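You operate a simulated robot arm through the tools that you are given. There is no shell and no other tool. Be economical: measure what you need, move in short steps, check, and stop when the job is done.

Carry out the task below with a simulated two-armed robot. There is one attempt and no reset: what you move stays moved.

## Task
Pick up the blue hand mop with one hand, pass it to the other hand and put it on the transfer skid shelf.

Only the result counts: the job must be done as asked and must still hold three seconds after the hand-in. Knocking over, shifting, dropping, spilling or breaking anything else fails it.

## Robot
Two 7-joint arms with two-finger parallel grippers on one trunk, on a base that drives. Base frame: it is fixed to the floor where the robot stands at the start and does not move with it; the origin is under the middle of the robot, x ahead of it, y to its left, z up. Lengths are in m, angles in rad, forces in N, time in s.
The left shoulder is at the start at [0.07, 0.133, 1.176], the right one opposite. With the tool pointing down near the work surface each hand reaches from about 0.1 to 0.64 m from the robot's upright axis, wherever it stands, measured 20 degrees to its own side. Places, roughly: transfer skid shelf [0.9, -4.9, 0.8]. Payload 1.57 kg a hand.
The TCP of each hand is the grasp point between the finger pads, 0.03 m short of the fingertips. In the tool frame z runs along the fingers and y along their closing line. Largest opening 0.08 m; finger width 0.017, thickness 0.012; the body of the gripper, 0.04 by 0.082 m, starts 0.08 m behind the TCP.
Orientation is that of the tool frame in the base frame, as a unit quaternion [x, y, z, w]. With the fingers straight down and closing along the base's y, the tool's x points along the base's -x, its y along +y and its z along -z.

## Interface
- The arms move only by the tool jog_arm. It takes "left_moves", "right_moves" or both (then of equal length, played together; a hand with none holds still); each is a list of rows, each a list of 7 numbers: the finger opening in mm, from 0 to 80, then the shift along the tool's x, y, z in units of 200 mm (1.0 is 200 mm), then the turn, a rotation vector about the tool's x, y, z in units of 90 degrees (1.0 is 90 degrees). In form: [[hand, tx, ty, tz, wx, wy, wz], ...]. A call has 1 to 20 rows; each row is the pose to reach, as a shift and turn from the pose commanded when the call began, along the tool's axes at that moment. A call with a number of a shift or a turn outside -1 to 1 is refused whole. Each row takes 0.2 s and may step no farther than 0.05 m and 0.15 rad from the row before; otherwise, or with a gripper value out of range, the whole call is refused. A pose out of reach is approached as far as the arm can. The call stops where the force on the tool passes 40 N (or 10 N more than at its start, if that is more) or the arm is blocked; 0.2 s more then pass. Each finger travels about 0.153 m/s and halts on what it meets, pressing with about 35 N; the grip force reading is that of the motor and also rises with nothing between the fingers. The clock runs only during rows and for 0.2 s after the last one: add rows that repeat a pose to give the fingers time. The reply holds the time, the measured pose of the TCP, the force on the tool along the base axes, the opening and the grip force, in the units named above and with some noise, with the torque about the TCP (base axes, N m) and any sound that the robot's microphone picked up.
- Cameras (640 x 400 px; columns grow to the right, rows downward): "scene" is now at [0.1251, -0.0409, 1.3985]; the picture's right is [-0.49, -0.87, 0.00], its down [-0.55, 0.31, -0.77] and it looks along [0.67, -0.38, -0.63] (base axes); focal length 292 px, centre (320, 200). "left" rides on the left gripper at [0.072, 0.007, -0.122] in its tool frame; the picture's right is [-0.09, 1.00, 0.00], its down [-0.84, -0.08, -0.54] and it looks along [-0.54, -0.05, 0.84] (tool axes); focal length 238 px, centre (320, 200). "right" rides on the right gripper at [0.072, -0.007, -0.122] in its tool frame; the picture's right is [0.09, 1.00, 0.00], its down [-0.84, 0.08, -0.54] and it looks along [-0.54, 0.05, 0.84] (tool axes); focal length 238 px, centre (320, 200). There is no depth. A picture from a camera that has moved, and an enlarged one, comes with that camera's place and axes in the base frame and with its lens.
- snapshot(camera): a new picture of that camera. The clock stands still meanwhile.
- move_column(by): slides the trunk up (or, below 0, down) by that many m; the arms and the scene camera ride with it, the base frame stays. It gives what a move gives, with no picture.
- drive_base(legs): drives the robot by 1 to 6 legs, each [ahead, left, turn to the left] in m, m and rad, along the robot's own axes; the way and the turn of a leg run together, so that a leg with both is an arc; at most 1.5 m and 3.142 rad a leg. The arms and the cameras ride along, it lands a little off, and it stops where it bumps. It gives what a move gives.
- head_to(pan, tilt): turns the head with the scene camera to pan (to the left, within 1.501 rad either way) and tilt (down, from -0.506 to 1.204), counted from straight ahead of the robot. It gives what a move gives.
- enlarge(camera, box): a new picture of the part [left, top, right, bottom] of that camera's present view, enlarged. The clock stands still meanwhile.
- hand_in(): hands the job in; it is judged then, once.

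Work in short steps. Places have to be worked out from the pictures, the camera data and where the tool is seen: move nearer, look again, correct. Check each grasp and each placing, and mend what went wrong. You have 120 turns and 92 pictures in all, those below and enlarged ones among them. Open the grippers and draw the arms clear of the work before you hand the job in, unless the task says otherwise; then end with one line.

The tools are called after "Emit:" as name(argument=value, ...) on one line, values as JSON. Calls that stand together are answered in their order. jog_arm: Moves the arms, as the interface text tells. Its arguments: {"type":"object","properties":{"left_moves":{"type":"array","items":{"type":"array","items":{"type":"number"}}},"right_moves":{"type":"array","items":{"type":"array","items":{"type":"number"}}}},"required":[]} The other tools are called the same way: move_column (by) slides the trunk up or down; drive_base (legs) drives the base; head_to (pan, tilt) turns the head that bears the scene camera; snapshot (camera) takes a picture; enlarge (camera, box) takes an enlarged picture of a part of a camera's view; hand_in () hands the job in.

At the start:

```text
time_s: 0.0
left_tcp_pos: [0.3887, 0.0023, 1.1013]
left_tool_rot: [0.0, 1.0, -0.001, 0.0]
left_wrist_force: [0.5, -0.9, -0.9]
left_ft_torque: [0.03, -0.02, 0.0]
left_gripper_width: 0.0798
left_finger_force: 0.2
right_tcp_pos: [0.4058, -0.3805, 1.1155]
right_tool_rot: [0.0, 1.0, 0.0, 0.0]
right_wrist_force: [-0.8, 0.9, -0.3]
right_ft_torque: [-0.02, 0.01, 0.02]
right_gripper_width: 0.08
right_finger_force: 0.1
trunk travel left (down, up): [-0.75, 0.19]
robot x, y, heading: [-0.0001, 0.0012, -0.003]
head pan, tilt: [-0.517, 0.686]
```

scene: 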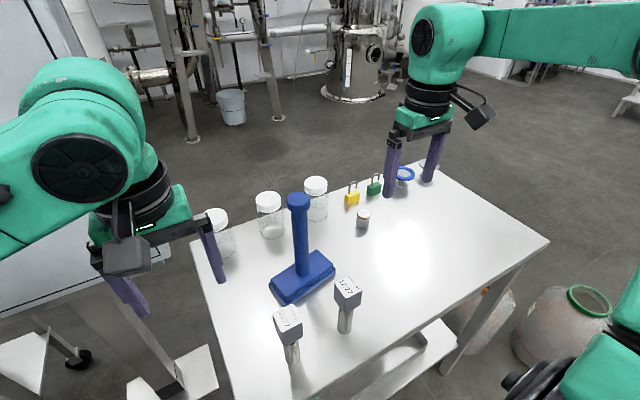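
right: 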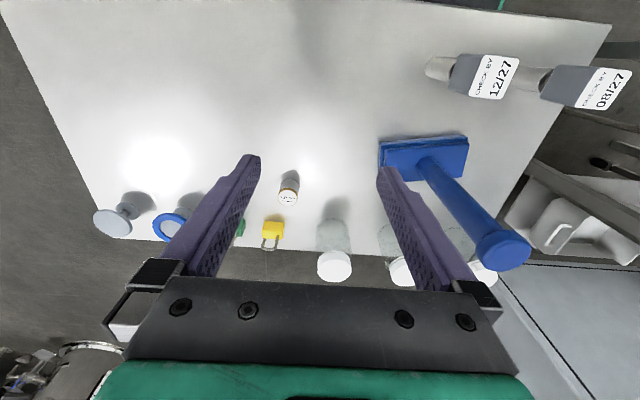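
left: 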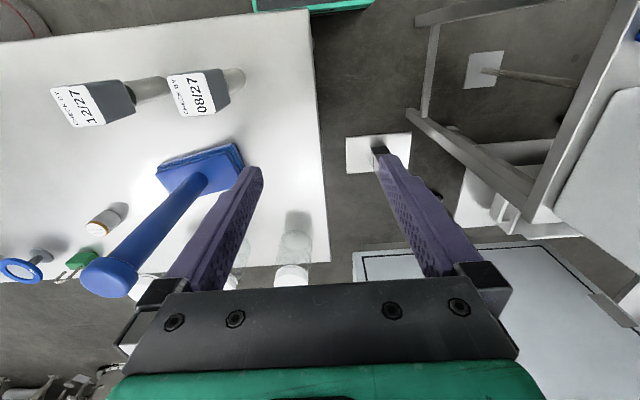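

I judge the mop's handle to stand at about (0.48, -0.20), with its top near z 1.08. Before choosing the grasp I look toward the shelf to the right.

Emit:
head_to(pan=-1.4, tilt=0.2)

Emit:
snapshot(camera="scene")

Emit:
enlarge(camera="scene", box=[240, 100, 400, 200])

```text
time_s: 1.2
left_tcp_pos: [0.3889, 0.0032, 1.1016]
left_tool_rot: [0.001, 1.0, 0.0, 0.0]
left_wrist_force: [0.1, 0.2, 0.1]
left_ft_torque: [0.01, -0.04, 0.02]
left_gripper_width: 0.08
left_finger_force: 0.1
right_tcp_pos: [0.4056, -0.3797, 1.1157]
right_tool_rot: [-0.001, 1.0, 0.0, 0.0]
right_wrist_force: [0.2, -0.8, -1.1]
right_ft_torque: [0.0, 0.0, 0.04]
right_gripper_width: 0.0798
right_finger_force: 0.1
trunk travel left (down, up): [-0.75, 0.19]
robot x, y, heading: [-0.0003, -0.0025, -0.0]
head pan, tilt: [-1.4, 0.201]
```

```text
88 pictures are left
camera scene: at [0.0668, -0.0904, 1.4427], right [-0.99, -0.17, 0.0], down [-0.03, 0.2, -0.98], along [0.17, -0.97, -0.2], focal length 292 px, centre (320, 200)
```

scene: 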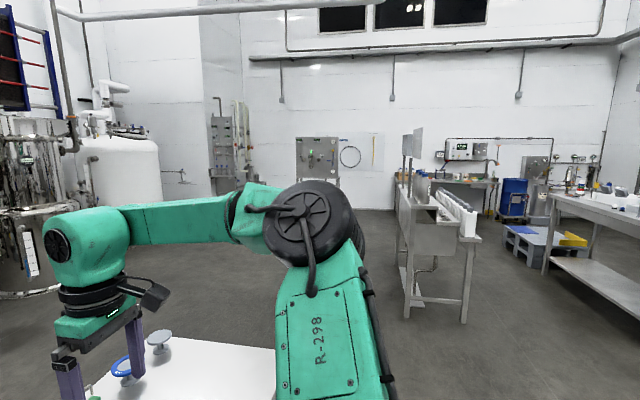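

```text
4.00 times, centred on (320, 150) of scene
camera zoom: at [0.0668, -0.0904, 1.4427], right [-0.99, -0.17, 0.0], down [-0.03, 0.2, -0.98], along [0.17, -0.97, -0.2], focal length 1167 px, centre (320, 400)
```

zoom: 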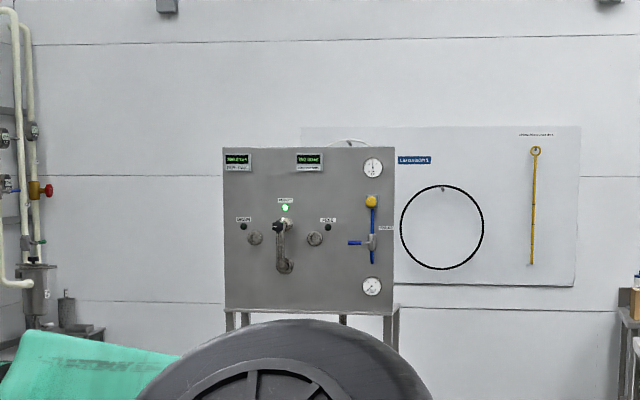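

The skid stands dead ahead on this bearing, around 5 m away. I'll turn the head back to the mop and look closely to measure it before grasping.

Emit:
head_to(pan=-0.42, tilt=0.75)

Emit:
snapshot(camera="scene")

Emit:
enlarge(camera="scene", box=[240, 120, 400, 320])

```text
time_s: 2.4
left_tcp_pos: [0.3884, 0.0028, 1.1009]
left_tool_rot: [0.0, 1.0, 0.0, 0.0]
left_wrist_force: [-0.1, -0.5, -0.8]
left_ft_torque: [-0.02, -0.03, -0.01]
left_gripper_width: 0.0801
left_finger_force: 0.1
right_tcp_pos: [0.4071, -0.3799, 1.116]
right_tool_rot: [0.0, 1.0, 0.0, 0.0]
right_wrist_force: [0.3, 0.2, -0.7]
right_ft_torque: [-0.04, 0.0, 0.0]
right_gripper_width: 0.08
right_finger_force: 0.1
trunk travel left (down, up): [-0.75, 0.19]
robot x, y, heading: [-0.0018, 0.0018, -0.0]
head pan, tilt: [-0.421, 0.75]
```

```text
86 pictures are left
camera scene: at [0.1265, -0.0326, 1.3932], right [-0.41, -0.91, 0.0], down [-0.62, 0.28, -0.73], along [0.67, -0.3, -0.68], focal length 292 px, centre (320, 200)
```

scene: 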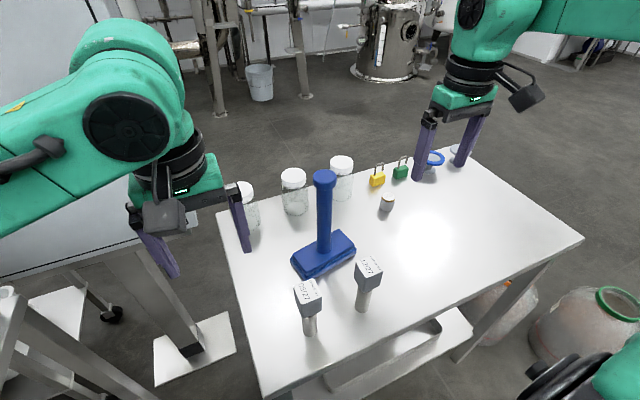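

```text
2.00 times, centred on (320, 220) of scene
camera zoom: at [0.1265, -0.0326, 1.3932], right [-0.41, -0.91, 0.0], down [-0.62, 0.28, -0.73], along [0.67, -0.3, -0.68], focal length 584 px, centre (320, 160)
```

zoom: 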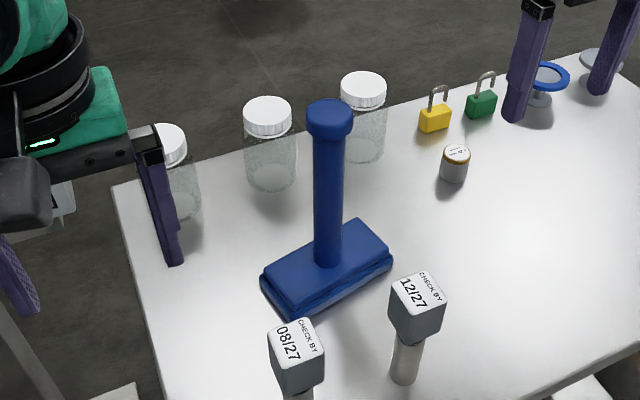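

The handle is at about (0.477, -0.20), its cap about 39 mm across with the top near z 1.09. I raise the right hand and bring it above the cap.

Emit:
jog_arm(right_moves=[[80, 0, 0, -0.25, 0, 0, 0], [80, -0.09, 0.225, -0.25, 0, 0, 0], [80, -0.18, 0.45, -0.25, 0, 0, 0], [80, -0.27, 0.675, -0.25, 0, 0, 0], [80, -0.355, 0.9, -0.25, 0, 0, 0], [80, -0.355, 0.9, -0.25, 0, 0, 0]])

Emit:
snapshot(camera="right")

Emit:
snapshot(camera="scene")

```text
time_s: 3.8
left_tcp_pos: [0.389, 0.0022, 1.1009]
left_tool_rot: [0.0, 1.0, 0.001, 0.0]
left_wrist_force: [0.1, 0.2, 0.3]
left_ft_torque: [0.02, -0.06, 0.01]
left_gripper_width: 0.08
left_finger_force: 0.1
right_tcp_pos: [0.4604, -0.3272, 1.1673]
right_tool_rot: [-0.003, 1.0, 0.001, 0.0]
right_wrist_force: [0.1, 0.3, 0.2]
right_ft_torque: [-0.02, 0.0, 0.02]
right_gripper_width: 0.0801
right_finger_force: 0.1
right hand out of reach, approached as far as the arm can: row 3, 4, 5, 6
trunk travel left (down, up): [-0.75, 0.19]
robot x, y, heading: [0.001, 0.0019, -0.002]
head pan, tilt: [-0.421, 0.75]
```

```text
84 pictures are left
camera right: at [0.3882, -0.3364, 1.2913], right [-0.1, 1.0, 0.0], down [0.84, 0.08, 0.54], along [0.54, 0.06, -0.84], focal length 238 px, centre (320, 200)
```

right: 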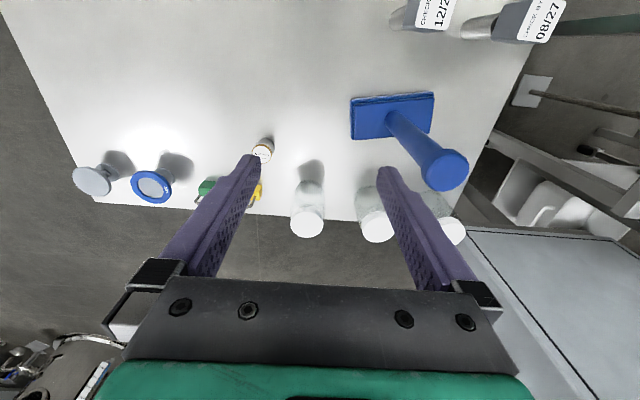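

```text
83 pictures are left
camera scene: at [0.1266, -0.0329, 1.3931], right [-0.41, -0.91, 0.0], down [-0.62, 0.28, -0.73], along [0.67, -0.3, -0.68], focal length 292 px, centre (320, 200)
```

scene: 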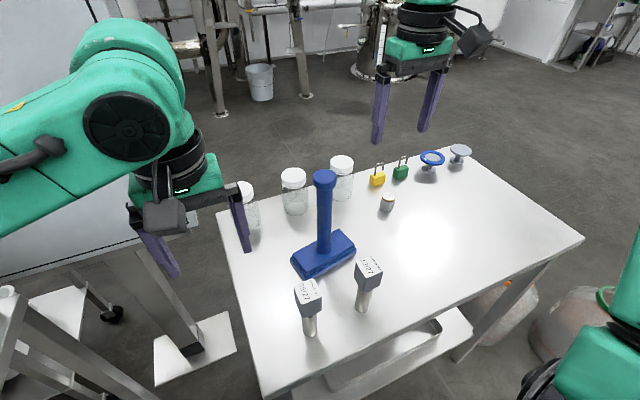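

The right arm stopped short, probably because it is too high relative to its shoulder. I raise the trunk so the hand works lower relative to it.

Emit:
move_column(by=0.16)

```text
time_s: 5.7
left_tcp_pos: [0.3894, 0.0031, 1.2609]
left_tool_rot: [0.0, 1.0, -0.001, 0.0]
left_wrist_force: [-0.3, 0.1, -0.5]
left_ft_torque: [0.0, 0.0, -0.01]
left_gripper_width: 0.0798
left_finger_force: 0.0
right_tcp_pos: [0.4606, -0.3274, 1.3292]
right_tool_rot: [-0.002, 1.0, 0.002, -0.001]
right_wrist_force: [0.6, -0.2, 1.5]
right_ft_torque: [0.0, 0.0, 0.0]
right_gripper_width: 0.0797
right_finger_force: 0.0
trunk travel left (down, up): [-0.91, 0.03]
robot x, y, heading: [0.0026, -0.0013, -0.0]
head pan, tilt: [-0.421, 0.75]
```

Now I lower the right hand straight down 0.16 m, clear of the mop, and check which pose the shifts count from.

Emit:
jog_arm(right_moves=[[80, 0, 0, 0.2, 0, 0, 0], [80, 0, 0, 0.4, 0, 0, 0], [80, 0, 0, 0.6, 0, 0, 0], [80, 0, 0, 0.8, 0, 0, 0]])

```text
time_s: 6.7
left_tcp_pos: [0.3907, 0.0019, 1.2599]
left_tool_rot: [-0.001, 1.0, 0.0, -0.001]
left_wrist_force: [0.3, -0.3, -0.7]
left_ft_torque: [-0.02, 0.01, 0.03]
left_gripper_width: 0.0803
left_finger_force: 0.0
right_tcp_pos: [0.4612, -0.3248, 1.1682]
right_tool_rot: [-0.004, 1.0, 0.002, 0.001]
right_wrist_force: [-0.6, -0.1, -0.6]
right_ft_torque: [-0.01, 0.0, -0.02]
right_gripper_width: 0.0801
right_finger_force: 0.1
trunk travel left (down, up): [-0.91, 0.03]
robot x, y, heading: [0.002, -0.0022, -0.004]
head pan, tilt: [-0.421, 0.75]
```

It counts from the reached pose. Now I move laterally toward the point above the cap.

Emit:
jog_arm(right_moves=[[80, -0.02, 0.16, 0, 0, 0, 0], [80, -0.04, 0.32, 0, 0, 0, 0], [80, -0.06, 0.48, 0, 0, 0, 0], [80, -0.08, 0.63, 0, 0, 0, 0], [80, -0.08, 0.63, 0, 0, 0, 0]])

Emit:
snapshot(camera="right")

Emit:
snapshot(camera="scene")

```text
time_s: 7.9
left_tcp_pos: [0.3891, 0.0024, 1.2616]
left_tool_rot: [0.0, 1.0, -0.001, 0.0]
left_wrist_force: [0.3, -0.2, -0.5]
left_ft_torque: [-0.01, -0.01, -0.02]
left_gripper_width: 0.0798
left_finger_force: 0.1
right_tcp_pos: [0.4633, -0.3227, 1.1689]
right_tool_rot: [-0.004, 1.0, 0.003, 0.0]
right_wrist_force: [-0.6, 0.9, 0.1]
right_ft_torque: [-0.01, -0.03, 0.04]
right_gripper_width: 0.0799
right_finger_force: 0.1
right hand out of reach, approached as far as the arm can: row 1, 2, 3, 4, 5
trunk travel left (down, up): [-0.91, 0.03]
robot x, y, heading: [0.0001, -0.0007, -0.001]
head pan, tilt: [-0.421, 0.75]
```

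```text
82 pictures are left
camera right: at [0.3904, -0.3331, 1.2917], right [-0.1, 0.99, 0.01], down [0.84, 0.08, 0.54], along [0.54, 0.06, -0.84], focal length 238 px, centre (320, 200)
```

right: 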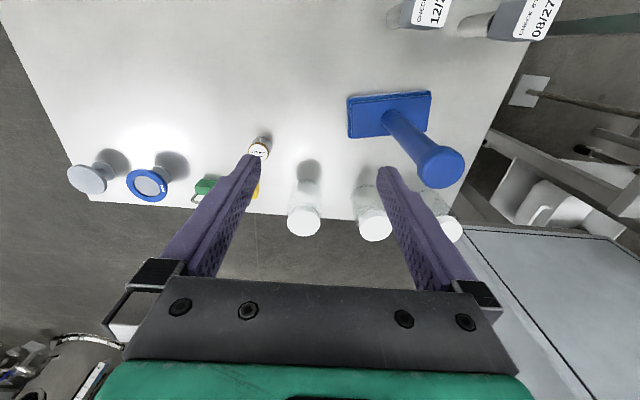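

```text
81 pictures are left
camera scene: at [0.1266, -0.0324, 1.5531], right [-0.41, -0.91, 0.0], down [-0.62, 0.28, -0.73], along [0.67, -0.3, -0.68], focal length 292 px, centre (320, 200)
```

scene: 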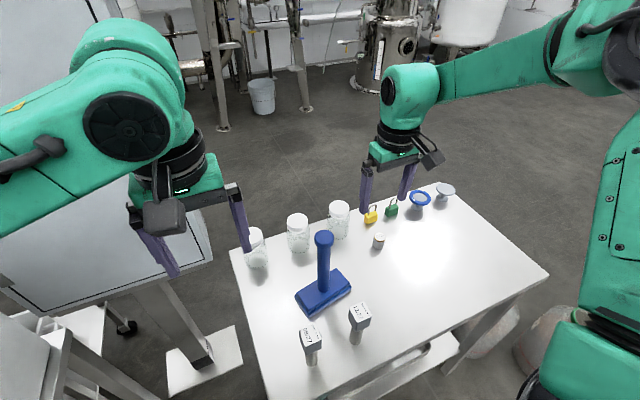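

The arm seems to hit a wrist joint limit rather than pure reach. The handle is round, so I try letting the tool yaw along with the arm as it swings inward.

Emit:
jog_arm(right_moves=[[80, 0, 0, 0, 0, 0, -0.09], [80, 0, 0, 0, 0, 0, -0.18], [80, 0, 0, 0, 0, 0, -0.27], [80, 0, 0.1, 0, 0, 0, -0.36], [80, 0, 0.2, 0, 0, 0, -0.36], [80, 0, 0.3, 0, 0, 0, -0.36]])

```text
time_s: 9.3
left_tcp_pos: [0.3898, 0.0034, 1.2613]
left_tool_rot: [0.0, 1.0, -0.001, -0.002]
left_wrist_force: [-0.3, 0.2, -0.5]
left_ft_torque: [0.01, -0.03, -0.02]
left_gripper_width: 0.0803
left_finger_force: 0.0
right_tcp_pos: [0.4654, -0.2601, 1.1683]
right_tool_rot: [-0.282, 0.959, 0.002, 0.0]
right_wrist_force: [-1.2, -0.7, 0.1]
right_ft_torque: [-0.01, 0.04, 0.0]
right_gripper_width: 0.0803
right_finger_force: 0.1
trunk travel left (down, up): [-0.91, 0.03]
robot x, y, heading: [0.0034, -0.0022, -0.002]
head pan, tilt: [-0.421, 0.75]
```

Yawing freed it. I finish the approach to above the cap at (0.477, -0.20).

Emit:
jog_arm(right_moves=[[80, -0.105, 0.11, 0, 0, 0, -0.05], [80, -0.21, 0.22, 0, 0, 0, -0.1], [80, -0.21, 0.22, 0, 0, 0, -0.1]])

Emit:
snapshot(camera="right")

Emit:
snapshot(camera="scene")

```text
time_s: 10.1
left_tcp_pos: [0.3901, 0.0019, 1.2612]
left_tool_rot: [0.0, 1.0, 0.0, 0.0]
left_wrist_force: [-0.1, -0.9, 0.1]
left_ft_torque: [0.01, 0.03, 0.0]
left_gripper_width: 0.08
left_finger_force: 0.0
right_tcp_pos: [0.4758, -0.2023, 1.1685]
right_tool_rot: [-0.356, 0.934, 0.001, 0.0]
right_wrist_force: [0.4, 0.9, -0.4]
right_ft_torque: [0.03, 0.04, 0.02]
right_gripper_width: 0.08
right_finger_force: 0.1
trunk travel left (down, up): [-0.91, 0.03]
robot x, y, heading: [0.0017, -0.0008, -0.005]
head pan, tilt: [-0.421, 0.75]
```

```text
80 pictures are left
camera right: at [0.4265, -0.2576, 1.2912], right [-0.73, 0.68, 0.0], down [0.57, 0.61, 0.54], along [0.37, 0.4, -0.84], focal length 238 px, centre (320, 200)
```

right: 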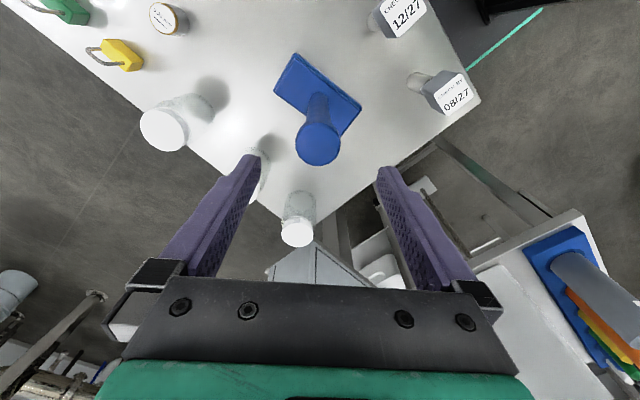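

```text
79 pictures are left
camera scene: at [0.1261, -0.0331, 1.5531], right [-0.41, -0.91, 0.0], down [-0.62, 0.28, -0.73], along [0.67, -0.3, -0.68], focal length 292 px, centre (320, 200)
```

scene: 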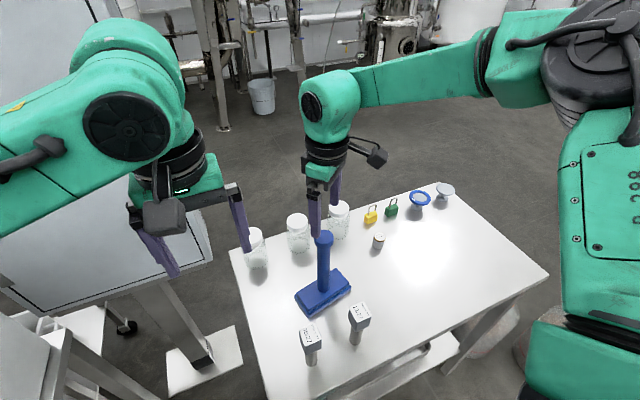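

Both views agree on the cap at about (0.477, -0.201), right below the hand. I descend 0.10 m so the pads straddle the cap.

Emit:
jog_arm(right_moves=[[80, 0, 0, 0.17, 0, 0, 0], [80, 0, 0, 0.34, 0, 0, 0], [80, 0, 0, 0.51, 0, 0, 0], [80, 0, 0, 0.51, 0, 0, 0]])

Emit:
enlarge(camera="scene", box=[240, 120, 400, 320])

Emit:
snapshot(camera="right")

```text
time_s: 11.1
left_tcp_pos: [0.389, 0.0019, 1.2623]
left_tool_rot: [0.0, 1.0, -0.001, 0.0]
left_wrist_force: [0.5, 1.1, -1.3]
left_ft_torque: [-0.03, -0.03, -0.02]
left_gripper_width: 0.08
left_finger_force: 0.1
right_tcp_pos: [0.4772, -0.2013, 1.0662]
right_tool_rot: [-0.356, 0.934, 0.001, 0.0]
right_wrist_force: [-0.4, -0.3, -0.2]
right_ft_torque: [-0.02, 0.03, 0.02]
right_gripper_width: 0.08
right_finger_force: 0.0
trunk travel left (down, up): [-0.91, 0.03]
robot x, y, heading: [-0.0034, 0.0015, -0.002]
head pan, tilt: [-0.421, 0.75]
```

```text
2.00 times, centred on (320, 220) of scene
camera zoom: at [0.1264, -0.0321, 1.5531], right [-0.41, -0.91, 0.0], down [-0.62, 0.28, -0.73], along [0.67, -0.3, -0.68], focal length 584 px, centre (320, 160)
```

zoom: 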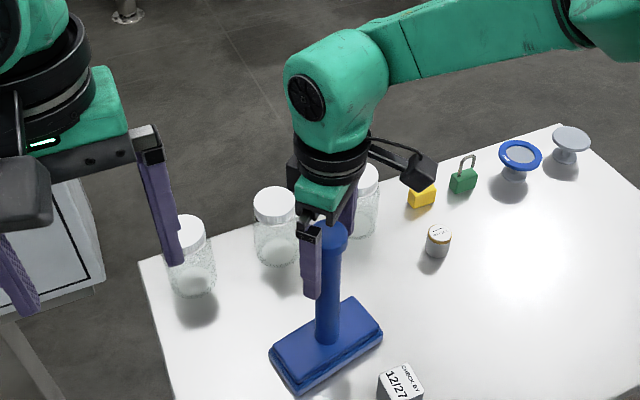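

```text
77 pictures are left
camera right: at [0.4276, -0.2569, 1.1892], right [-0.73, 0.68, 0.0], down [0.57, 0.61, 0.54], along [0.37, 0.4, -0.84], focal length 238 px, centre (320, 200)
```

right: 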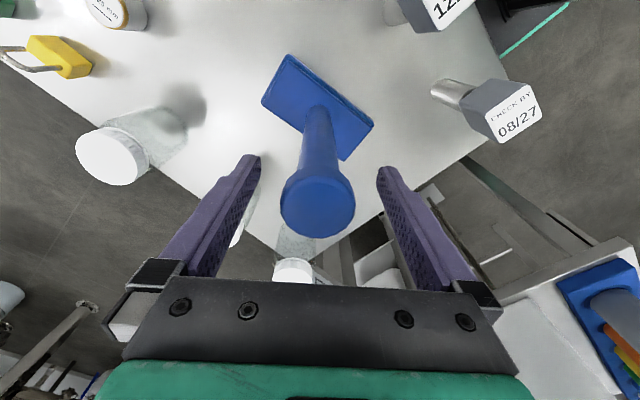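

The cap projects exactly where the grasp point should be, centred between the pads. I close the right gripper on it.

Emit:
jog_arm(right_moves=[[0, 0, 0, 0, 0, 0, 0], [0, 0, 0, 0, 0, 0, 0], [0, 0, 0, 0, 0, 0, 0], [0, 0, 0, 0, 0, 0, 0]])

Emit:
snapshot(camera="right")

```text
time_s: 12.1
left_tcp_pos: [0.3894, 0.0017, 1.2609]
left_tool_rot: [0.0, 1.0, -0.001, -0.001]
left_wrist_force: [-0.4, 0.2, 0.5]
left_ft_torque: [0.02, 0.03, 0.01]
left_gripper_width: 0.08
left_finger_force: 0.1
right_tcp_pos: [0.4773, -0.2023, 1.0651]
right_tool_rot: [-0.356, 0.934, 0.002, 0.001]
right_wrist_force: [0.3, 0.5, -0.3]
right_ft_torque: [0.0, -0.02, -0.02]
right_gripper_width: 0.0408
right_finger_force: 34.7
trunk travel left (down, up): [-0.91, 0.03]
robot x, y, heading: [0.0049, 0.0007, -0.001]
head pan, tilt: [-0.421, 0.75]
```

```text
76 pictures are left
camera right: at [0.428, -0.2573, 1.1892], right [-0.73, 0.68, 0.0], down [0.57, 0.61, 0.54], along [0.37, 0.4, -0.84], focal length 238 px, centre (320, 200)
```

right: 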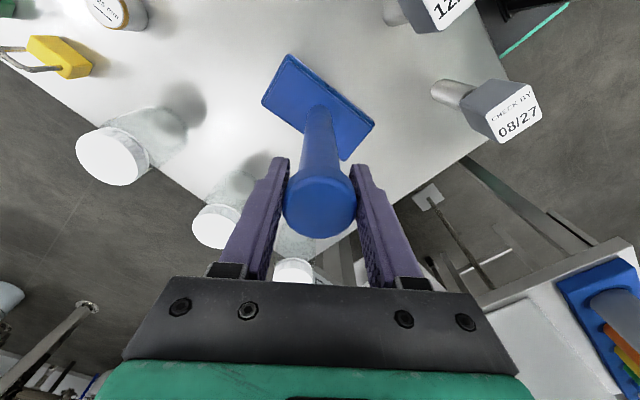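

Gripped at 41 mm with full force. I lift straight up in small rows.

Emit:
jog_arm(right_moves=[[0, 0, 0, -0.1, 0, 0, 0], [0, 0, 0, -0.25, 0, 0, 0], [0, 0, 0, -0.4, 0, 0, 0], [0, 0, 0, -0.55, 0, 0, 0], [0, 0, 0, -0.7, 0, 0, 0]])

Emit:
snapshot(camera="scene")

```text
time_s: 13.3
left_tcp_pos: [0.3895, 0.0026, 1.2607]
left_tool_rot: [0.0, 1.0, -0.001, 0.0]
left_wrist_force: [0.1, 0.1, 0.4]
left_ft_torque: [0.02, 0.0, 0.02]
left_gripper_width: 0.08
left_finger_force: 0.0
right_tcp_pos: [0.476, -0.2014, 1.2075]
right_tool_rot: [-0.356, 0.934, 0.001, 0.0]
right_wrist_force: [-0.6, 0.3, -2.4]
right_ft_torque: [0.02, -0.03, 0.05]
right_gripper_width: 0.0405
right_finger_force: 35.2
trunk travel left (down, up): [-0.91, 0.03]
robot x, y, heading: [0.0036, -0.0005, 0.002]
head pan, tilt: [-0.421, 0.75]
```

```text
75 pictures are left
camera scene: at [0.1259, -0.0322, 1.5531], right [-0.41, -0.91, 0.0], down [-0.62, 0.28, -0.73], along [0.67, -0.3, -0.68], focal length 292 px, centre (320, 200)
```

scene: 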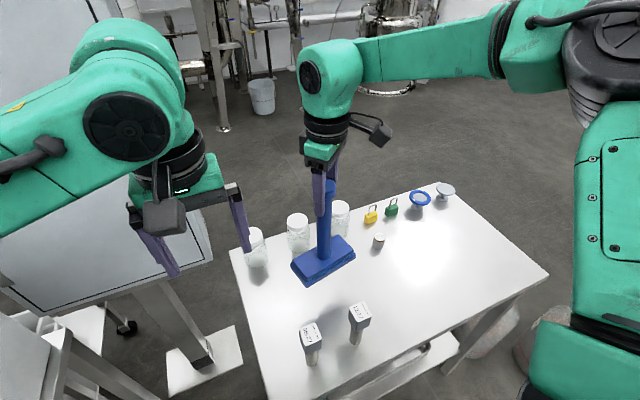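

The mop is clear of the table and held firmly. I now turn the left hand in place to a pose with fingers pointing forward-right and 30° down, closing horizontally, to receive the shaft.

Emit:
jog_arm(left_moves=[[80, 0, 0.01, 0.03, 0.029, -0.0557, 0.0502], [80, 0, 0.02, 0.06, 0.058, -0.1115, 0.1004], [80, 0, 0.03, 0.09, 0.087, -0.1672, 0.1505], [80, 0, 0.04, 0.12, 0.116, -0.2229, 0.2007], [80, 0, 0.05, 0.15, 0.145, -0.2786, 0.2509], [80, 0, 0.06, 0.18, 0.174, -0.3344, 0.3011], [80, 0, 0.07, 0.21, 0.203, -0.3901, 0.3513], [80, 0, 0.08, 0.24, 0.232, -0.4458, 0.4015], [80, 0, 0.09, 0.27, 0.261, -0.5015, 0.4516], [80, 0, 0.1, 0.3, 0.29, -0.5573, 0.5018], [80, 0, 0.1, 0.3, 0.319, -0.613, 0.552]])

Emit:
snapshot(camera="scene")

```text
time_s: 15.4
left_tcp_pos: [0.4059, 0.0586, 1.1702]
left_tool_rot: [0.374, 0.854, -0.1, 0.347]
left_wrist_force: [0.7, 0.1, 0.4]
left_ft_torque: [0.02, -0.01, -0.04]
left_gripper_width: 0.0803
left_finger_force: 0.1
left hand out of reach, approached as far as the arm can: row 6, 7, 8, 9, 10
right_tcp_pos: [0.478, -0.2004, 1.2057]
right_tool_rot: [-0.357, 0.934, 0.001, 0.0]
right_wrist_force: [-0.6, 0.2, -1.8]
right_ft_torque: [-0.02, 0.03, -0.01]
right_gripper_width: 0.0405
right_finger_force: 35.5
trunk travel left (down, up): [-0.91, 0.03]
robot x, y, heading: [0.0011, -0.0031, -0.002]
head pan, tilt: [-0.421, 0.75]
stopped in row 10 (left hand): the arm was blocked; the commanded pose is now the measured one
```

```text
74 pictures are left
camera scene: at [0.1278, -0.0302, 1.553], right [-0.41, -0.91, 0.0], down [-0.62, 0.28, -0.73], along [0.67, -0.3, -0.68], focal length 292 px, centre (320, 200)
```

scene: 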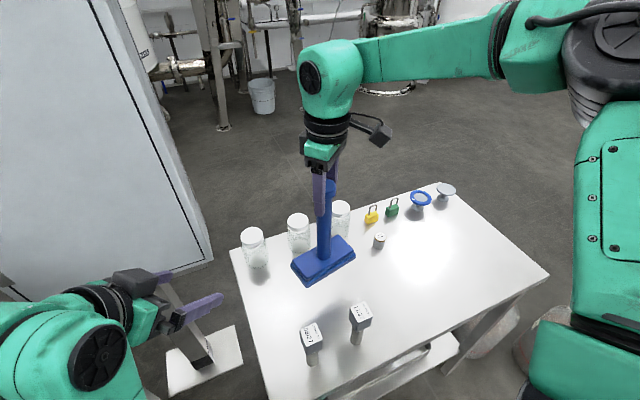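

The left hand is nearly in the wanted orientation (about 48° down, pointing forward-right). Near the body it ran out of room, so I translate it toward the pre-grasp place beside the mop.

Emit:
jog_arm(left_moves=[[80, -0.1, -0.12, 0.095, 0, 0, 0], [80, -0.2, -0.25, 0.19, 0, 0, 0], [80, -0.3, -0.37, 0.29, 0, 0, 0], [80, -0.4, -0.48, 0.38, 0, 0, 0], [80, -0.472, -0.584, 0.458, 0, 0, 0]])

Emit:
snapshot(camera="scene")

```text
time_s: 16.8
left_tcp_pos: [0.4213, -0.0919, 1.1236]
left_tool_rot: [0.377, 0.865, -0.061, 0.325]
left_wrist_force: [0.0, -0.1, 0.6]
left_ft_torque: [-0.01, 0.0, 0.0]
left_gripper_width: 0.0799
left_finger_force: 0.1
right_tcp_pos: [0.4776, -0.2016, 1.2061]
right_tool_rot: [-0.356, 0.934, 0.002, 0.0]
right_wrist_force: [0.3, 0.1, -2.7]
right_ft_torque: [-0.03, -0.01, 0.03]
right_gripper_width: 0.0408
right_finger_force: 34.8
trunk travel left (down, up): [-0.91, 0.03]
robot x, y, heading: [0.0012, -0.0015, -0.002]
head pan, tilt: [-0.421, 0.75]
stopped in row 5 (left hand): the arm was blocked; the commanded pose is now the measured one
```

```text
73 pictures are left
camera scene: at [0.1269, -0.0322, 1.5531], right [-0.41, -0.91, 0.0], down [-0.62, 0.28, -0.73], along [0.67, -0.3, -0.68], focal length 292 px, centre (320, 200)
```

scene: 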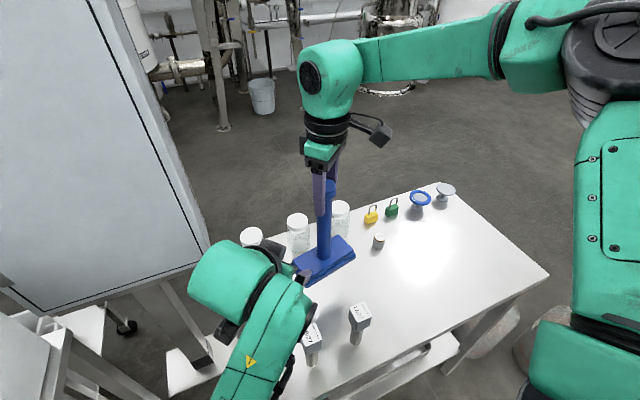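

The left arm stopped again short of the target. I look through the left camera and closely in the scene view to see what blocks it.

Emit:
snapshot(camera="left")

Emit:
head_to(pan=-0.1, tilt=0.9)

Emit:
snapshot(camera="scene")

```text
72 pictures are left
camera left: at [0.3266, 0.0003, 1.1769], right [0.74, 0.65, 0.2], down [0.09, -0.38, 0.92], along [0.67, -0.66, -0.33], focal length 238 px, centre (320, 200)
```

left: 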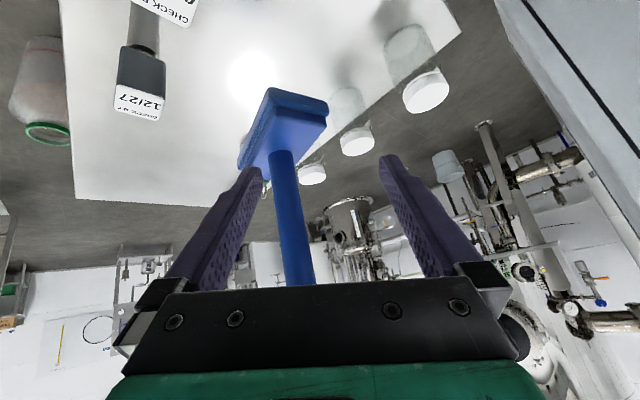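

```text
time_s: 17.6
left_tcp_pos: [0.4219, -0.0917, 1.1235]
left_tool_rot: [0.378, 0.864, -0.061, 0.326]
left_wrist_force: [-0.3, 0.6, -1.5]
left_ft_torque: [-0.01, 0.01, 0.01]
left_gripper_width: 0.0802
left_finger_force: 0.1
right_tcp_pos: [0.4768, -0.2019, 1.2061]
right_tool_rot: [-0.355, 0.935, 0.002, 0.0]
right_wrist_force: [0.5, -0.2, -2.2]
right_ft_torque: [0.01, 0.0, -0.02]
right_gripper_width: 0.0407
right_finger_force: 34.6
trunk travel left (down, up): [-0.91, 0.03]
robot x, y, heading: [0.003, -0.0003, 0.001]
head pan, tilt: [-0.099, 0.901]
```

```text
71 pictures are left
camera scene: at [0.1261, -0.0062, 1.5412], right [-0.1, -0.99, 0.0], down [-0.78, 0.08, -0.62], along [0.62, -0.06, -0.78], focal length 292 px, centre (320, 200)
```

scene: 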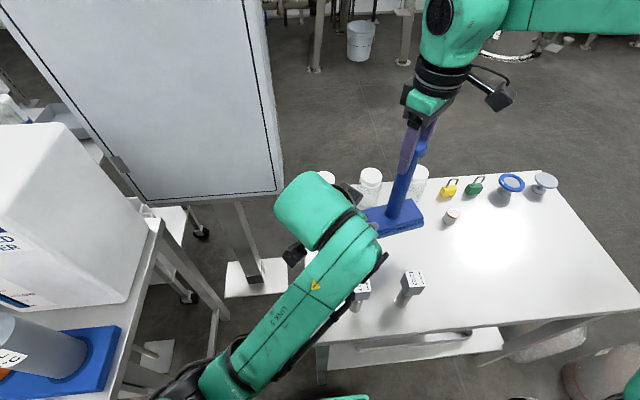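

The left view shows the shaft between the fingers ahead, with nothing touching, so the block was a joint limit. I try pitching the left fingers up by about 20° at this place.

Emit:
jog_arm(left_moves=[[80, 0, 0, -0.05, 0, -0.08, 0], [80, 0, 0, -0.1, 0, -0.16, 0], [80, 0, 0, -0.1, 0, -0.24, 0], [80, 0, 0, -0.1, 0, -0.24, 0]])

```text
time_s: 18.6
left_tcp_pos: [0.4111, -0.0864, 1.1412]
left_tool_rot: [0.359, 0.787, -0.131, 0.484]
left_wrist_force: [-0.6, 0.5, 0.4]
left_ft_torque: [0.0, 0.01, 0.02]
left_gripper_width: 0.08
left_finger_force: 0.0
right_tcp_pos: [0.478, -0.2018, 1.2063]
right_tool_rot: [-0.356, 0.935, 0.002, 0.0]
right_wrist_force: [0.3, 0.1, -1.8]
right_ft_torque: [0.01, 0.02, -0.01]
right_gripper_width: 0.0407
right_finger_force: 34.6
trunk travel left (down, up): [-0.91, 0.03]
robot x, y, heading: [0.0001, 0.0025, 0.0]
head pan, tilt: [-0.099, 0.901]
```

That worked: pitch is now 30° down. I shift the left hand sideways to line up with the shaft, then check with its camera.

Emit:
jog_arm(left_moves=[[80, -0.1, -0.1, 0, 0, 0, 0], [80, -0.19, -0.2, 0, 0, 0, 0], [80, -0.19, -0.2, 0.1, 0, 0, 0], [80, -0.19, -0.2, 0.2, 0, 0, 0]])

Emit:
snapshot(camera="left")

```text
time_s: 19.6
left_tcp_pos: [0.4218, -0.1545, 1.1478]
left_tool_rot: [0.359, 0.788, -0.132, 0.483]
left_wrist_force: [0.1, 0.4, -0.3]
left_ft_torque: [0.0, -0.02, -0.01]
left_gripper_width: 0.0799
left_finger_force: 0.0
right_tcp_pos: [0.4773, -0.202, 1.2052]
right_tool_rot: [-0.357, 0.934, 0.002, 0.0]
right_wrist_force: [-0.3, -0.1, -1.9]
right_ft_torque: [0.04, 0.03, 0.01]
right_gripper_width: 0.0406
right_finger_force: 34.9
trunk travel left (down, up): [-0.91, 0.03]
robot x, y, heading: [-0.0016, 0.0015, -0.002]
head pan, tilt: [-0.099, 0.901]
```

```text
70 pictures are left
camera left: at [0.3246, -0.0494, 1.1484], right [0.72, 0.66, 0.22], down [-0.18, -0.12, 0.98], along [0.67, -0.74, 0.03], focal length 238 px, centre (320, 200)
```

left: 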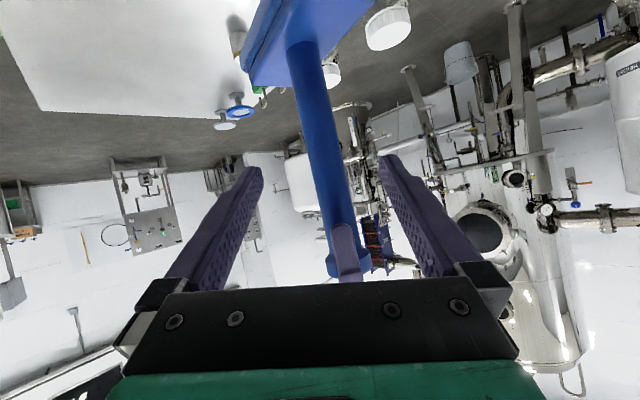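

Geometry puts the shaft about 85 mm straight ahead of the left TCP, with a roll error of about 9°. I roll to match and move forward so the shaft enters the pads.

Emit:
jog_arm(left_moves=[[80, 0, 0.01, 0.0, 0, 0, 0.052], [80, 0, 0.02, 0.1, 0, 0, 0.104], [80, 0, 0.02, 0.2, 0, 0, 0.104], [80, 0, 0.02, 0.3, 0, 0, 0.104]])

Emit:
snapshot(camera="left")

Emit:
snapshot(camera="scene")

```text
time_s: 20.6
left_tcp_pos: [0.4623, -0.1822, 1.1148]
left_tool_rot: [0.424, 0.756, -0.09, 0.49]
left_wrist_force: [-0.6, -0.3, 0.0]
left_ft_torque: [0.02, 0.03, 0.01]
left_gripper_width: 0.0798
left_finger_force: 0.0
right_tcp_pos: [0.4768, -0.2025, 1.2048]
right_tool_rot: [-0.356, 0.934, 0.002, -0.001]
right_wrist_force: [0.3, 0.3, -2.4]
right_ft_torque: [-0.01, -0.01, -0.02]
right_gripper_width: 0.0407
right_finger_force: 35.3
trunk travel left (down, up): [-0.91, 0.03]
robot x, y, heading: [0.0011, 0.0013, 0.005]
head pan, tilt: [-0.099, 0.901]
```

```text
69 pictures are left
camera left: at [0.3741, -0.0709, 1.1204], right [0.74, 0.57, 0.35], down [-0.28, -0.21, 0.94], along [0.61, -0.79, 0.0], focal length 238 px, centre (320, 200)
```

left: 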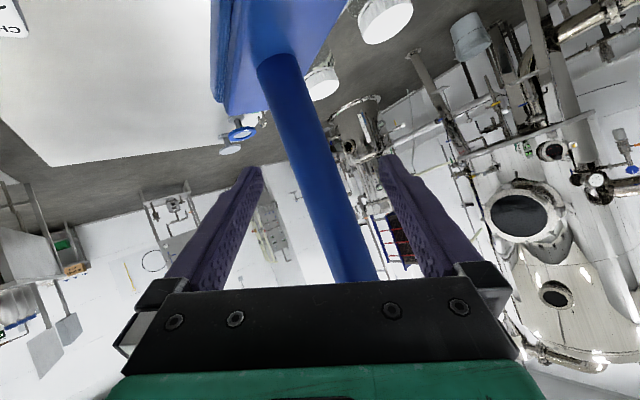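

```text
68 pictures are left
camera scene: at [0.1264, -0.0065, 1.5412], right [-0.1, -1.0, 0.0], down [-0.78, 0.08, -0.62], along [0.62, -0.06, -0.78], focal length 292 px, centre (320, 200)
```

scene: 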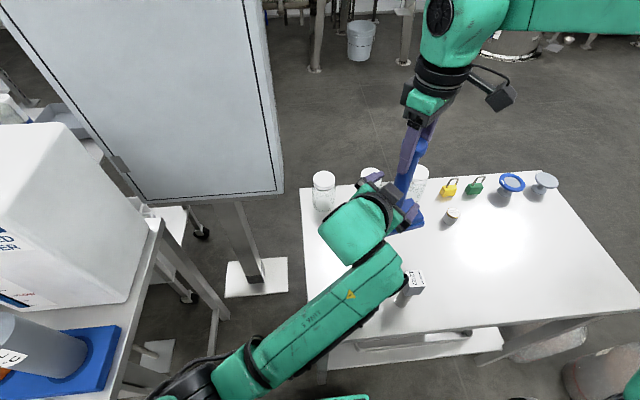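

The roll went the wrong way (shaft looks 20° tilted now). I roll back by 20° with the shaft still free between the pads.

Emit:
jog_arm(left_moves=[[80, 0, 0, 0, 0, 0, -0.075], [80, 0, 0, 0, 0, 0, -0.15], [80, 0, 0, 0, 0, 0, -0.21], [80, 0, 0, 0, 0, 0, -0.21]])

Emit:
snapshot(camera="left")

```text
time_s: 21.8
left_tcp_pos: [0.4728, -0.1526, 1.0865]
left_tool_rot: [0.307, 0.823, -0.128, 0.461]
left_wrist_force: [-1.7, -2.3, 1.2]
left_ft_torque: [-0.09, 0.04, -0.13]
left_gripper_width: 0.0798
left_finger_force: 0.1
right_tcp_pos: [0.4771, -0.2007, 1.2053]
right_tool_rot: [-0.355, 0.935, 0.002, 0.002]
right_wrist_force: [1.9, 3.5, -2.8]
right_ft_torque: [0.3, -0.3, 0.01]
right_gripper_width: 0.0405
right_finger_force: 35.0
trunk travel left (down, up): [-0.91, 0.03]
robot x, y, heading: [0.0001, 0.0007, 0.003]
head pan, tilt: [-0.099, 0.901]
stopped in row 4 (left hand): the arm was blocked; the commanded pose is now the measured one
```

```text
67 pictures are left
camera left: at [0.3654, -0.0599, 1.0939], right [0.66, 0.74, 0.15], down [-0.09, -0.12, 0.99], along [0.75, -0.66, -0.01], focal length 238 px, centre (320, 200)
```

left: 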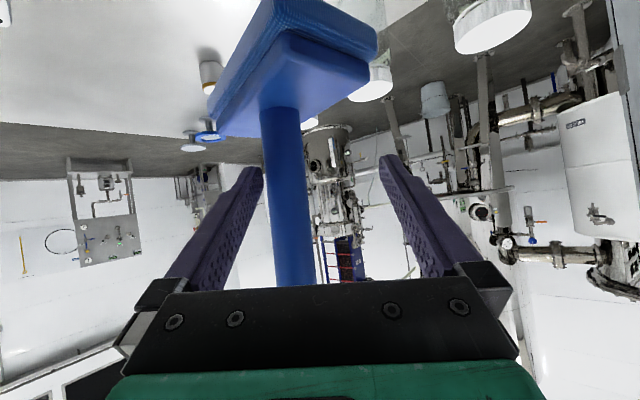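

The joint limit pulled the left hand sideways so one finger lightly touches the shaft, though the roll is now good. I shift it back to centre the shaft.

Emit:
jog_arm(left_moves=[[80, -0.04, -0.06, 0, 0, 0, 0], [80, -0.08, -0.12, 0.0, 0, 0, 0], [80, -0.13, -0.17, 0.0, 0, 0, 0], [80, -0.16, -0.17, 0.03, 0, 0, 0]])

Emit:
snapshot(camera="left")

```text
time_s: 22.8
left_tcp_pos: [0.4725, -0.1474, 1.0535]
left_tool_rot: [0.327, 0.833, -0.066, 0.441]
left_wrist_force: [-3.2, -4.2, 6.1]
left_ft_torque: [-0.36, 0.14, -0.05]
left_gripper_width: 0.0801
left_finger_force: 0.0
right_tcp_pos: [0.4762, -0.203, 1.2039]
right_tool_rot: [-0.354, 0.935, 0.002, -0.001]
right_wrist_force: [2.8, 2.9, -8.8]
right_ft_torque: [0.47, -0.45, -0.03]
right_gripper_width: 0.041
right_finger_force: 35.1
trunk travel left (down, up): [-0.91, 0.03]
robot x, y, heading: [-0.0046, -0.0008, 0.006]
head pan, tilt: [-0.099, 0.901]
stopped in row 4 (left hand): the arm was blocked; the commanded pose is now the measured one
```

```text
66 pictures are left
camera left: at [0.3629, -0.0585, 1.0726], right [0.64, 0.73, 0.25], down [-0.09, -0.25, 0.96], along [0.77, -0.64, -0.1], focal length 238 px, centre (320, 200)
```

left: 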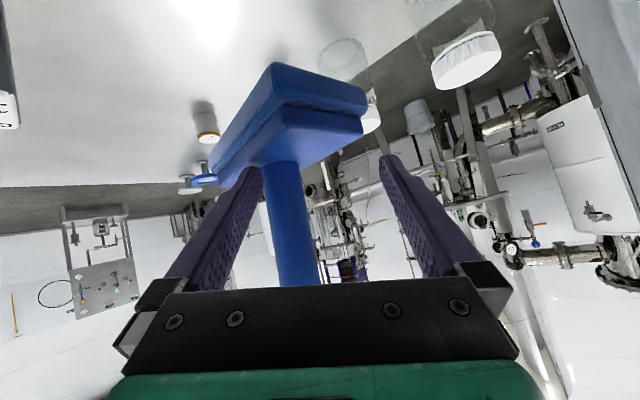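

The left hand is drifting off under its joint limit and pressing slightly on the mop head. I back it straight out along its fingers before trying a roomier handover place.

Emit:
jog_arm(left_moves=[[80, 0, 0.0, -0.1, 0, 0, 0], [80, 0, 0.0, -0.25, 0, 0, 0], [80, 0, 0, -0.45, 0, 0, 0], [80, 0, 0, -0.6, 0, 0, 0]])

Emit:
snapshot(camera="scene")

Emit:
snapshot(camera="left")

```text
time_s: 23.8
left_tcp_pos: [0.3887, -0.0987, 1.1267]
left_tool_rot: [0.327, 0.834, -0.066, 0.44]
left_wrist_force: [-0.2, 0.2, -0.1]
left_ft_torque: [0.02, 0.01, 0.01]
left_gripper_width: 0.0799
left_finger_force: 0.1
right_tcp_pos: [0.4745, -0.2018, 1.2048]
right_tool_rot: [-0.355, 0.935, 0.001, -0.001]
right_wrist_force: [0.4, -0.7, -2.6]
right_ft_torque: [-0.01, -0.01, -0.01]
right_gripper_width: 0.0405
right_finger_force: 35.1
trunk travel left (down, up): [-0.91, 0.03]
robot x, y, heading: [0.0007, 0.0011, 0.002]
head pan, tilt: [-0.099, 0.901]
```

```text
65 pictures are left
camera scene: at [0.1251, -0.0057, 1.5413], right [-0.1, -1.0, 0.0], down [-0.78, 0.08, -0.62], along [0.62, -0.06, -0.78], focal length 292 px, centre (320, 200)
```

scene: 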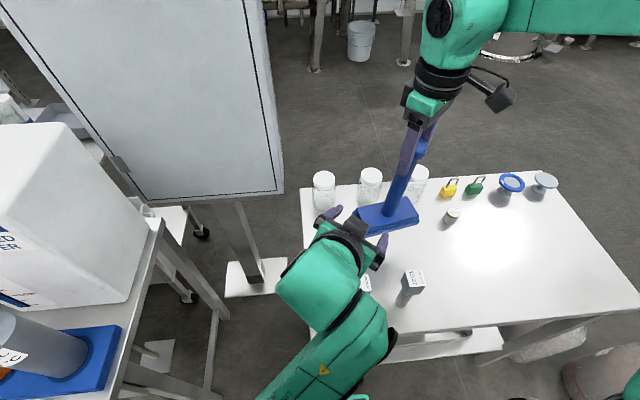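

```text
64 pictures are left
camera left: at [0.2784, -0.0102, 1.1463], right [0.64, 0.73, 0.25], down [-0.09, -0.25, 0.96], along [0.77, -0.64, -0.1], focal length 238 px, centre (320, 200)
```

left: 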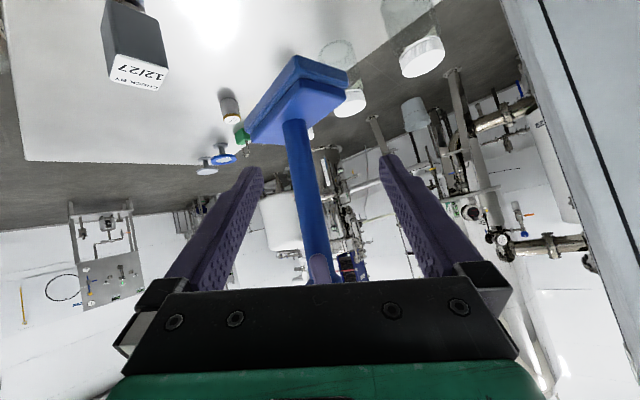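

Clear. I return the left hand to the earlier good pose (30° pitch, small roll) that it reached without trouble, in front of the shaft.

Emit:
jog_arm(left_moves=[[80, -0.142, -0.049, 0.0, 0.037, -0.048, 0.01], [80, -0.284, -0.098, 0.05, 0.074, -0.096, 0.02], [80, -0.284, -0.098, 0.16, 0.074, -0.096, 0.02], [80, -0.284, -0.098, 0.16, 0.074, -0.096, 0.02]])

```text
time_s: 24.8
left_tcp_pos: [0.4219, -0.1556, 1.1446]
left_tool_rot: [0.359, 0.789, -0.13, 0.481]
left_wrist_force: [0.0, 0.8, 0.4]
left_ft_torque: [0.01, -0.01, -0.01]
left_gripper_width: 0.08
left_finger_force: 0.1
right_tcp_pos: [0.4759, -0.2034, 1.2031]
right_tool_rot: [-0.355, 0.935, 0.001, -0.002]
right_wrist_force: [-0.7, 0.2, -1.6]
right_ft_torque: [-0.03, 0.02, 0.01]
right_gripper_width: 0.0407
right_finger_force: 34.4
trunk travel left (down, up): [-0.91, 0.03]
robot x, y, heading: [-0.0019, -0.0021, -0.001]
head pan, tilt: [-0.099, 0.901]
```

Back at the good pose. I advance straight along the fingers by 80 mm without any roll.

Emit:
jog_arm(left_moves=[[80, 0, 0.01, 0.1, 0, 0, 0], [80, 0, 0.01, 0.2, 0, 0, 0], [80, 0, 0.01, 0.3, 0, 0, 0], [80, 0, 0.01, 0.4, 0, 0, 0]])

Emit:
snapshot(camera="left")

```text
time_s: 25.9
left_tcp_pos: [0.4822, -0.1582, 1.0549]
left_tool_rot: [0.375, 0.802, -0.082, 0.457]
left_wrist_force: [-2.1, -1.3, 0.6]
left_ft_torque: [-0.08, 0.11, -0.07]
left_gripper_width: 0.0801
left_finger_force: 0.1
right_tcp_pos: [0.4782, -0.2017, 1.2043]
right_tool_rot: [-0.354, 0.935, 0.001, 0.0]
right_wrist_force: [1.3, 1.6, -2.8]
right_ft_torque: [0.33, -0.36, -0.02]
right_gripper_width: 0.0407
right_finger_force: 35.1
trunk travel left (down, up): [-0.91, 0.03]
robot x, y, heading: [-0.0006, 0.0023, 0.0]
head pan, tilt: [-0.099, 0.901]
stopped in row 4 (left hand): the arm was blocked; the commanded pose is now the measured one
```

```text
63 pictures are left
camera left: at [0.383, -0.0571, 1.0703], right [0.7, 0.65, 0.28], down [-0.16, -0.24, 0.96], along [0.69, -0.72, -0.06], focal length 238 px, centre (320, 200)
```

left: 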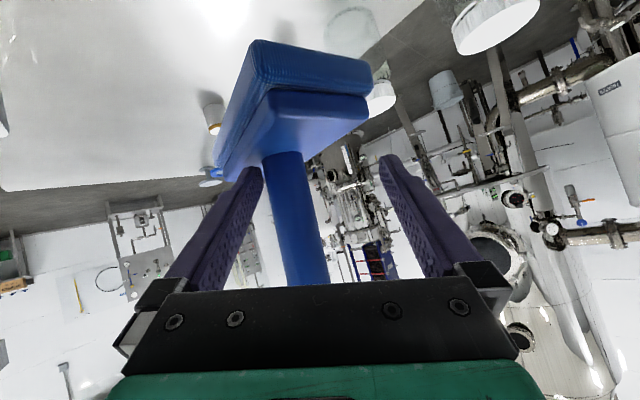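

The left arm can't reach further across the body than about y = -0.18. I back it out to the good pose again; then the right hand will bring the mop to it.

Emit:
jog_arm(left_moves=[[80, 0, 0.03, -0.15, 0, 0, 0], [80, 0, 0, -0.3, 0, 0, 0], [80, 0, 0, -0.46, 0, 0, 0], [80, -0.13, -0.05, -0.46, 0.015, -0.028, -0.018], [80, -0.26, -0.1, -0.46, 0.03, -0.057, -0.036], [80, -0.26, -0.1, -0.46, 0.03, -0.057, -0.036]])

```text
time_s: 27.4
left_tcp_pos: [0.4233, -0.1556, 1.1446]
left_tool_rot: [0.359, 0.789, -0.132, 0.48]
left_wrist_force: [-0.5, -0.5, -0.5]
left_ft_torque: [0.01, -0.01, -0.01]
left_gripper_width: 0.0801
left_finger_force: 0.0
right_tcp_pos: [0.4765, -0.202, 1.2064]
right_tool_rot: [-0.356, 0.935, 0.001, 0.0]
right_wrist_force: [0.1, -1.0, -3.0]
right_ft_torque: [0.0, 0.05, -0.01]
right_gripper_width: 0.0406
right_finger_force: 35.6
trunk travel left (down, up): [-0.91, 0.03]
robot x, y, heading: [0.0004, 0.0005, 0.001]
head pan, tilt: [-0.099, 0.901]
```

Good pose restored. Now the right hand raises the mop 34 mm and carries the shaft in between the open left pads, stopping first halfway.

Emit:
jog_arm(right_moves=[[0, 0, 0, -0.085, 0, 0, 0], [0, 0, 0, -0.17, 0, 0, 0], [0, 0.01, 0.07, -0.17, 0, 0, 0], [0, 0.02, 0.14, -0.17, 0, 0, 0], [0, 0.025, 0.2, -0.17, 0, 0, 0]])

Emit:
snapshot(camera="left")

Emit:
snapshot(camera="right")

```text
time_s: 28.6
left_tcp_pos: [0.424, -0.1556, 1.1462]
left_tool_rot: [0.359, 0.789, -0.132, 0.481]
left_wrist_force: [-0.2, -0.2, 0.2]
left_ft_torque: [0.03, -0.02, 0.03]
left_gripper_width: 0.0798
left_finger_force: 0.1
right_tcp_pos: [0.4451, -0.175, 1.2394]
right_tool_rot: [-0.354, 0.935, 0.001, 0.0]
right_wrist_force: [-0.9, -0.1, -1.4]
right_ft_torque: [-0.02, 0.02, 0.0]
right_gripper_width: 0.0405
right_finger_force: 35.5
trunk travel left (down, up): [-0.91, 0.03]
robot x, y, heading: [-0.0023, -0.0022, 0.004]
head pan, tilt: [-0.099, 0.901]
```

```text
62 pictures are left
camera left: at [0.3265, -0.0514, 1.1471], right [0.72, 0.66, 0.22], down [-0.18, -0.12, 0.98], along [0.68, -0.74, 0.03], focal length 238 px, centre (320, 200)
```

left: 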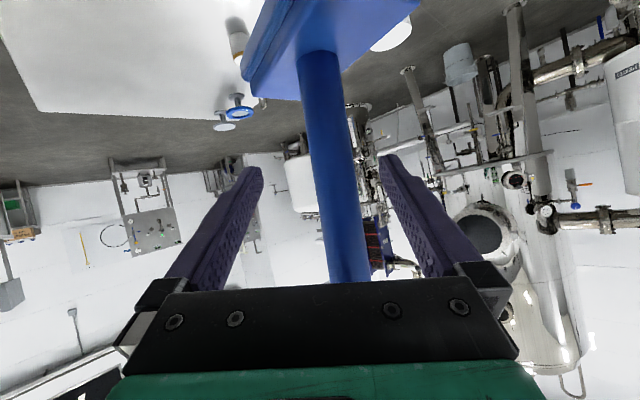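

```text
61 pictures are left
camera right: at [0.396, -0.2293, 1.3617], right [-0.73, 0.68, 0.0], down [0.58, 0.61, 0.54], along [0.37, 0.4, -0.84], focal length 238 px, centre (320, 200)
```

right: 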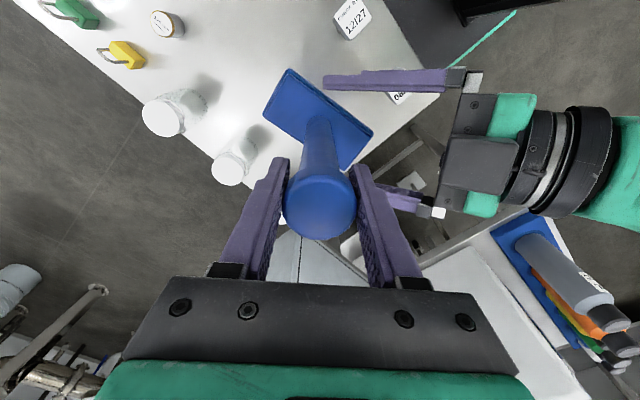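

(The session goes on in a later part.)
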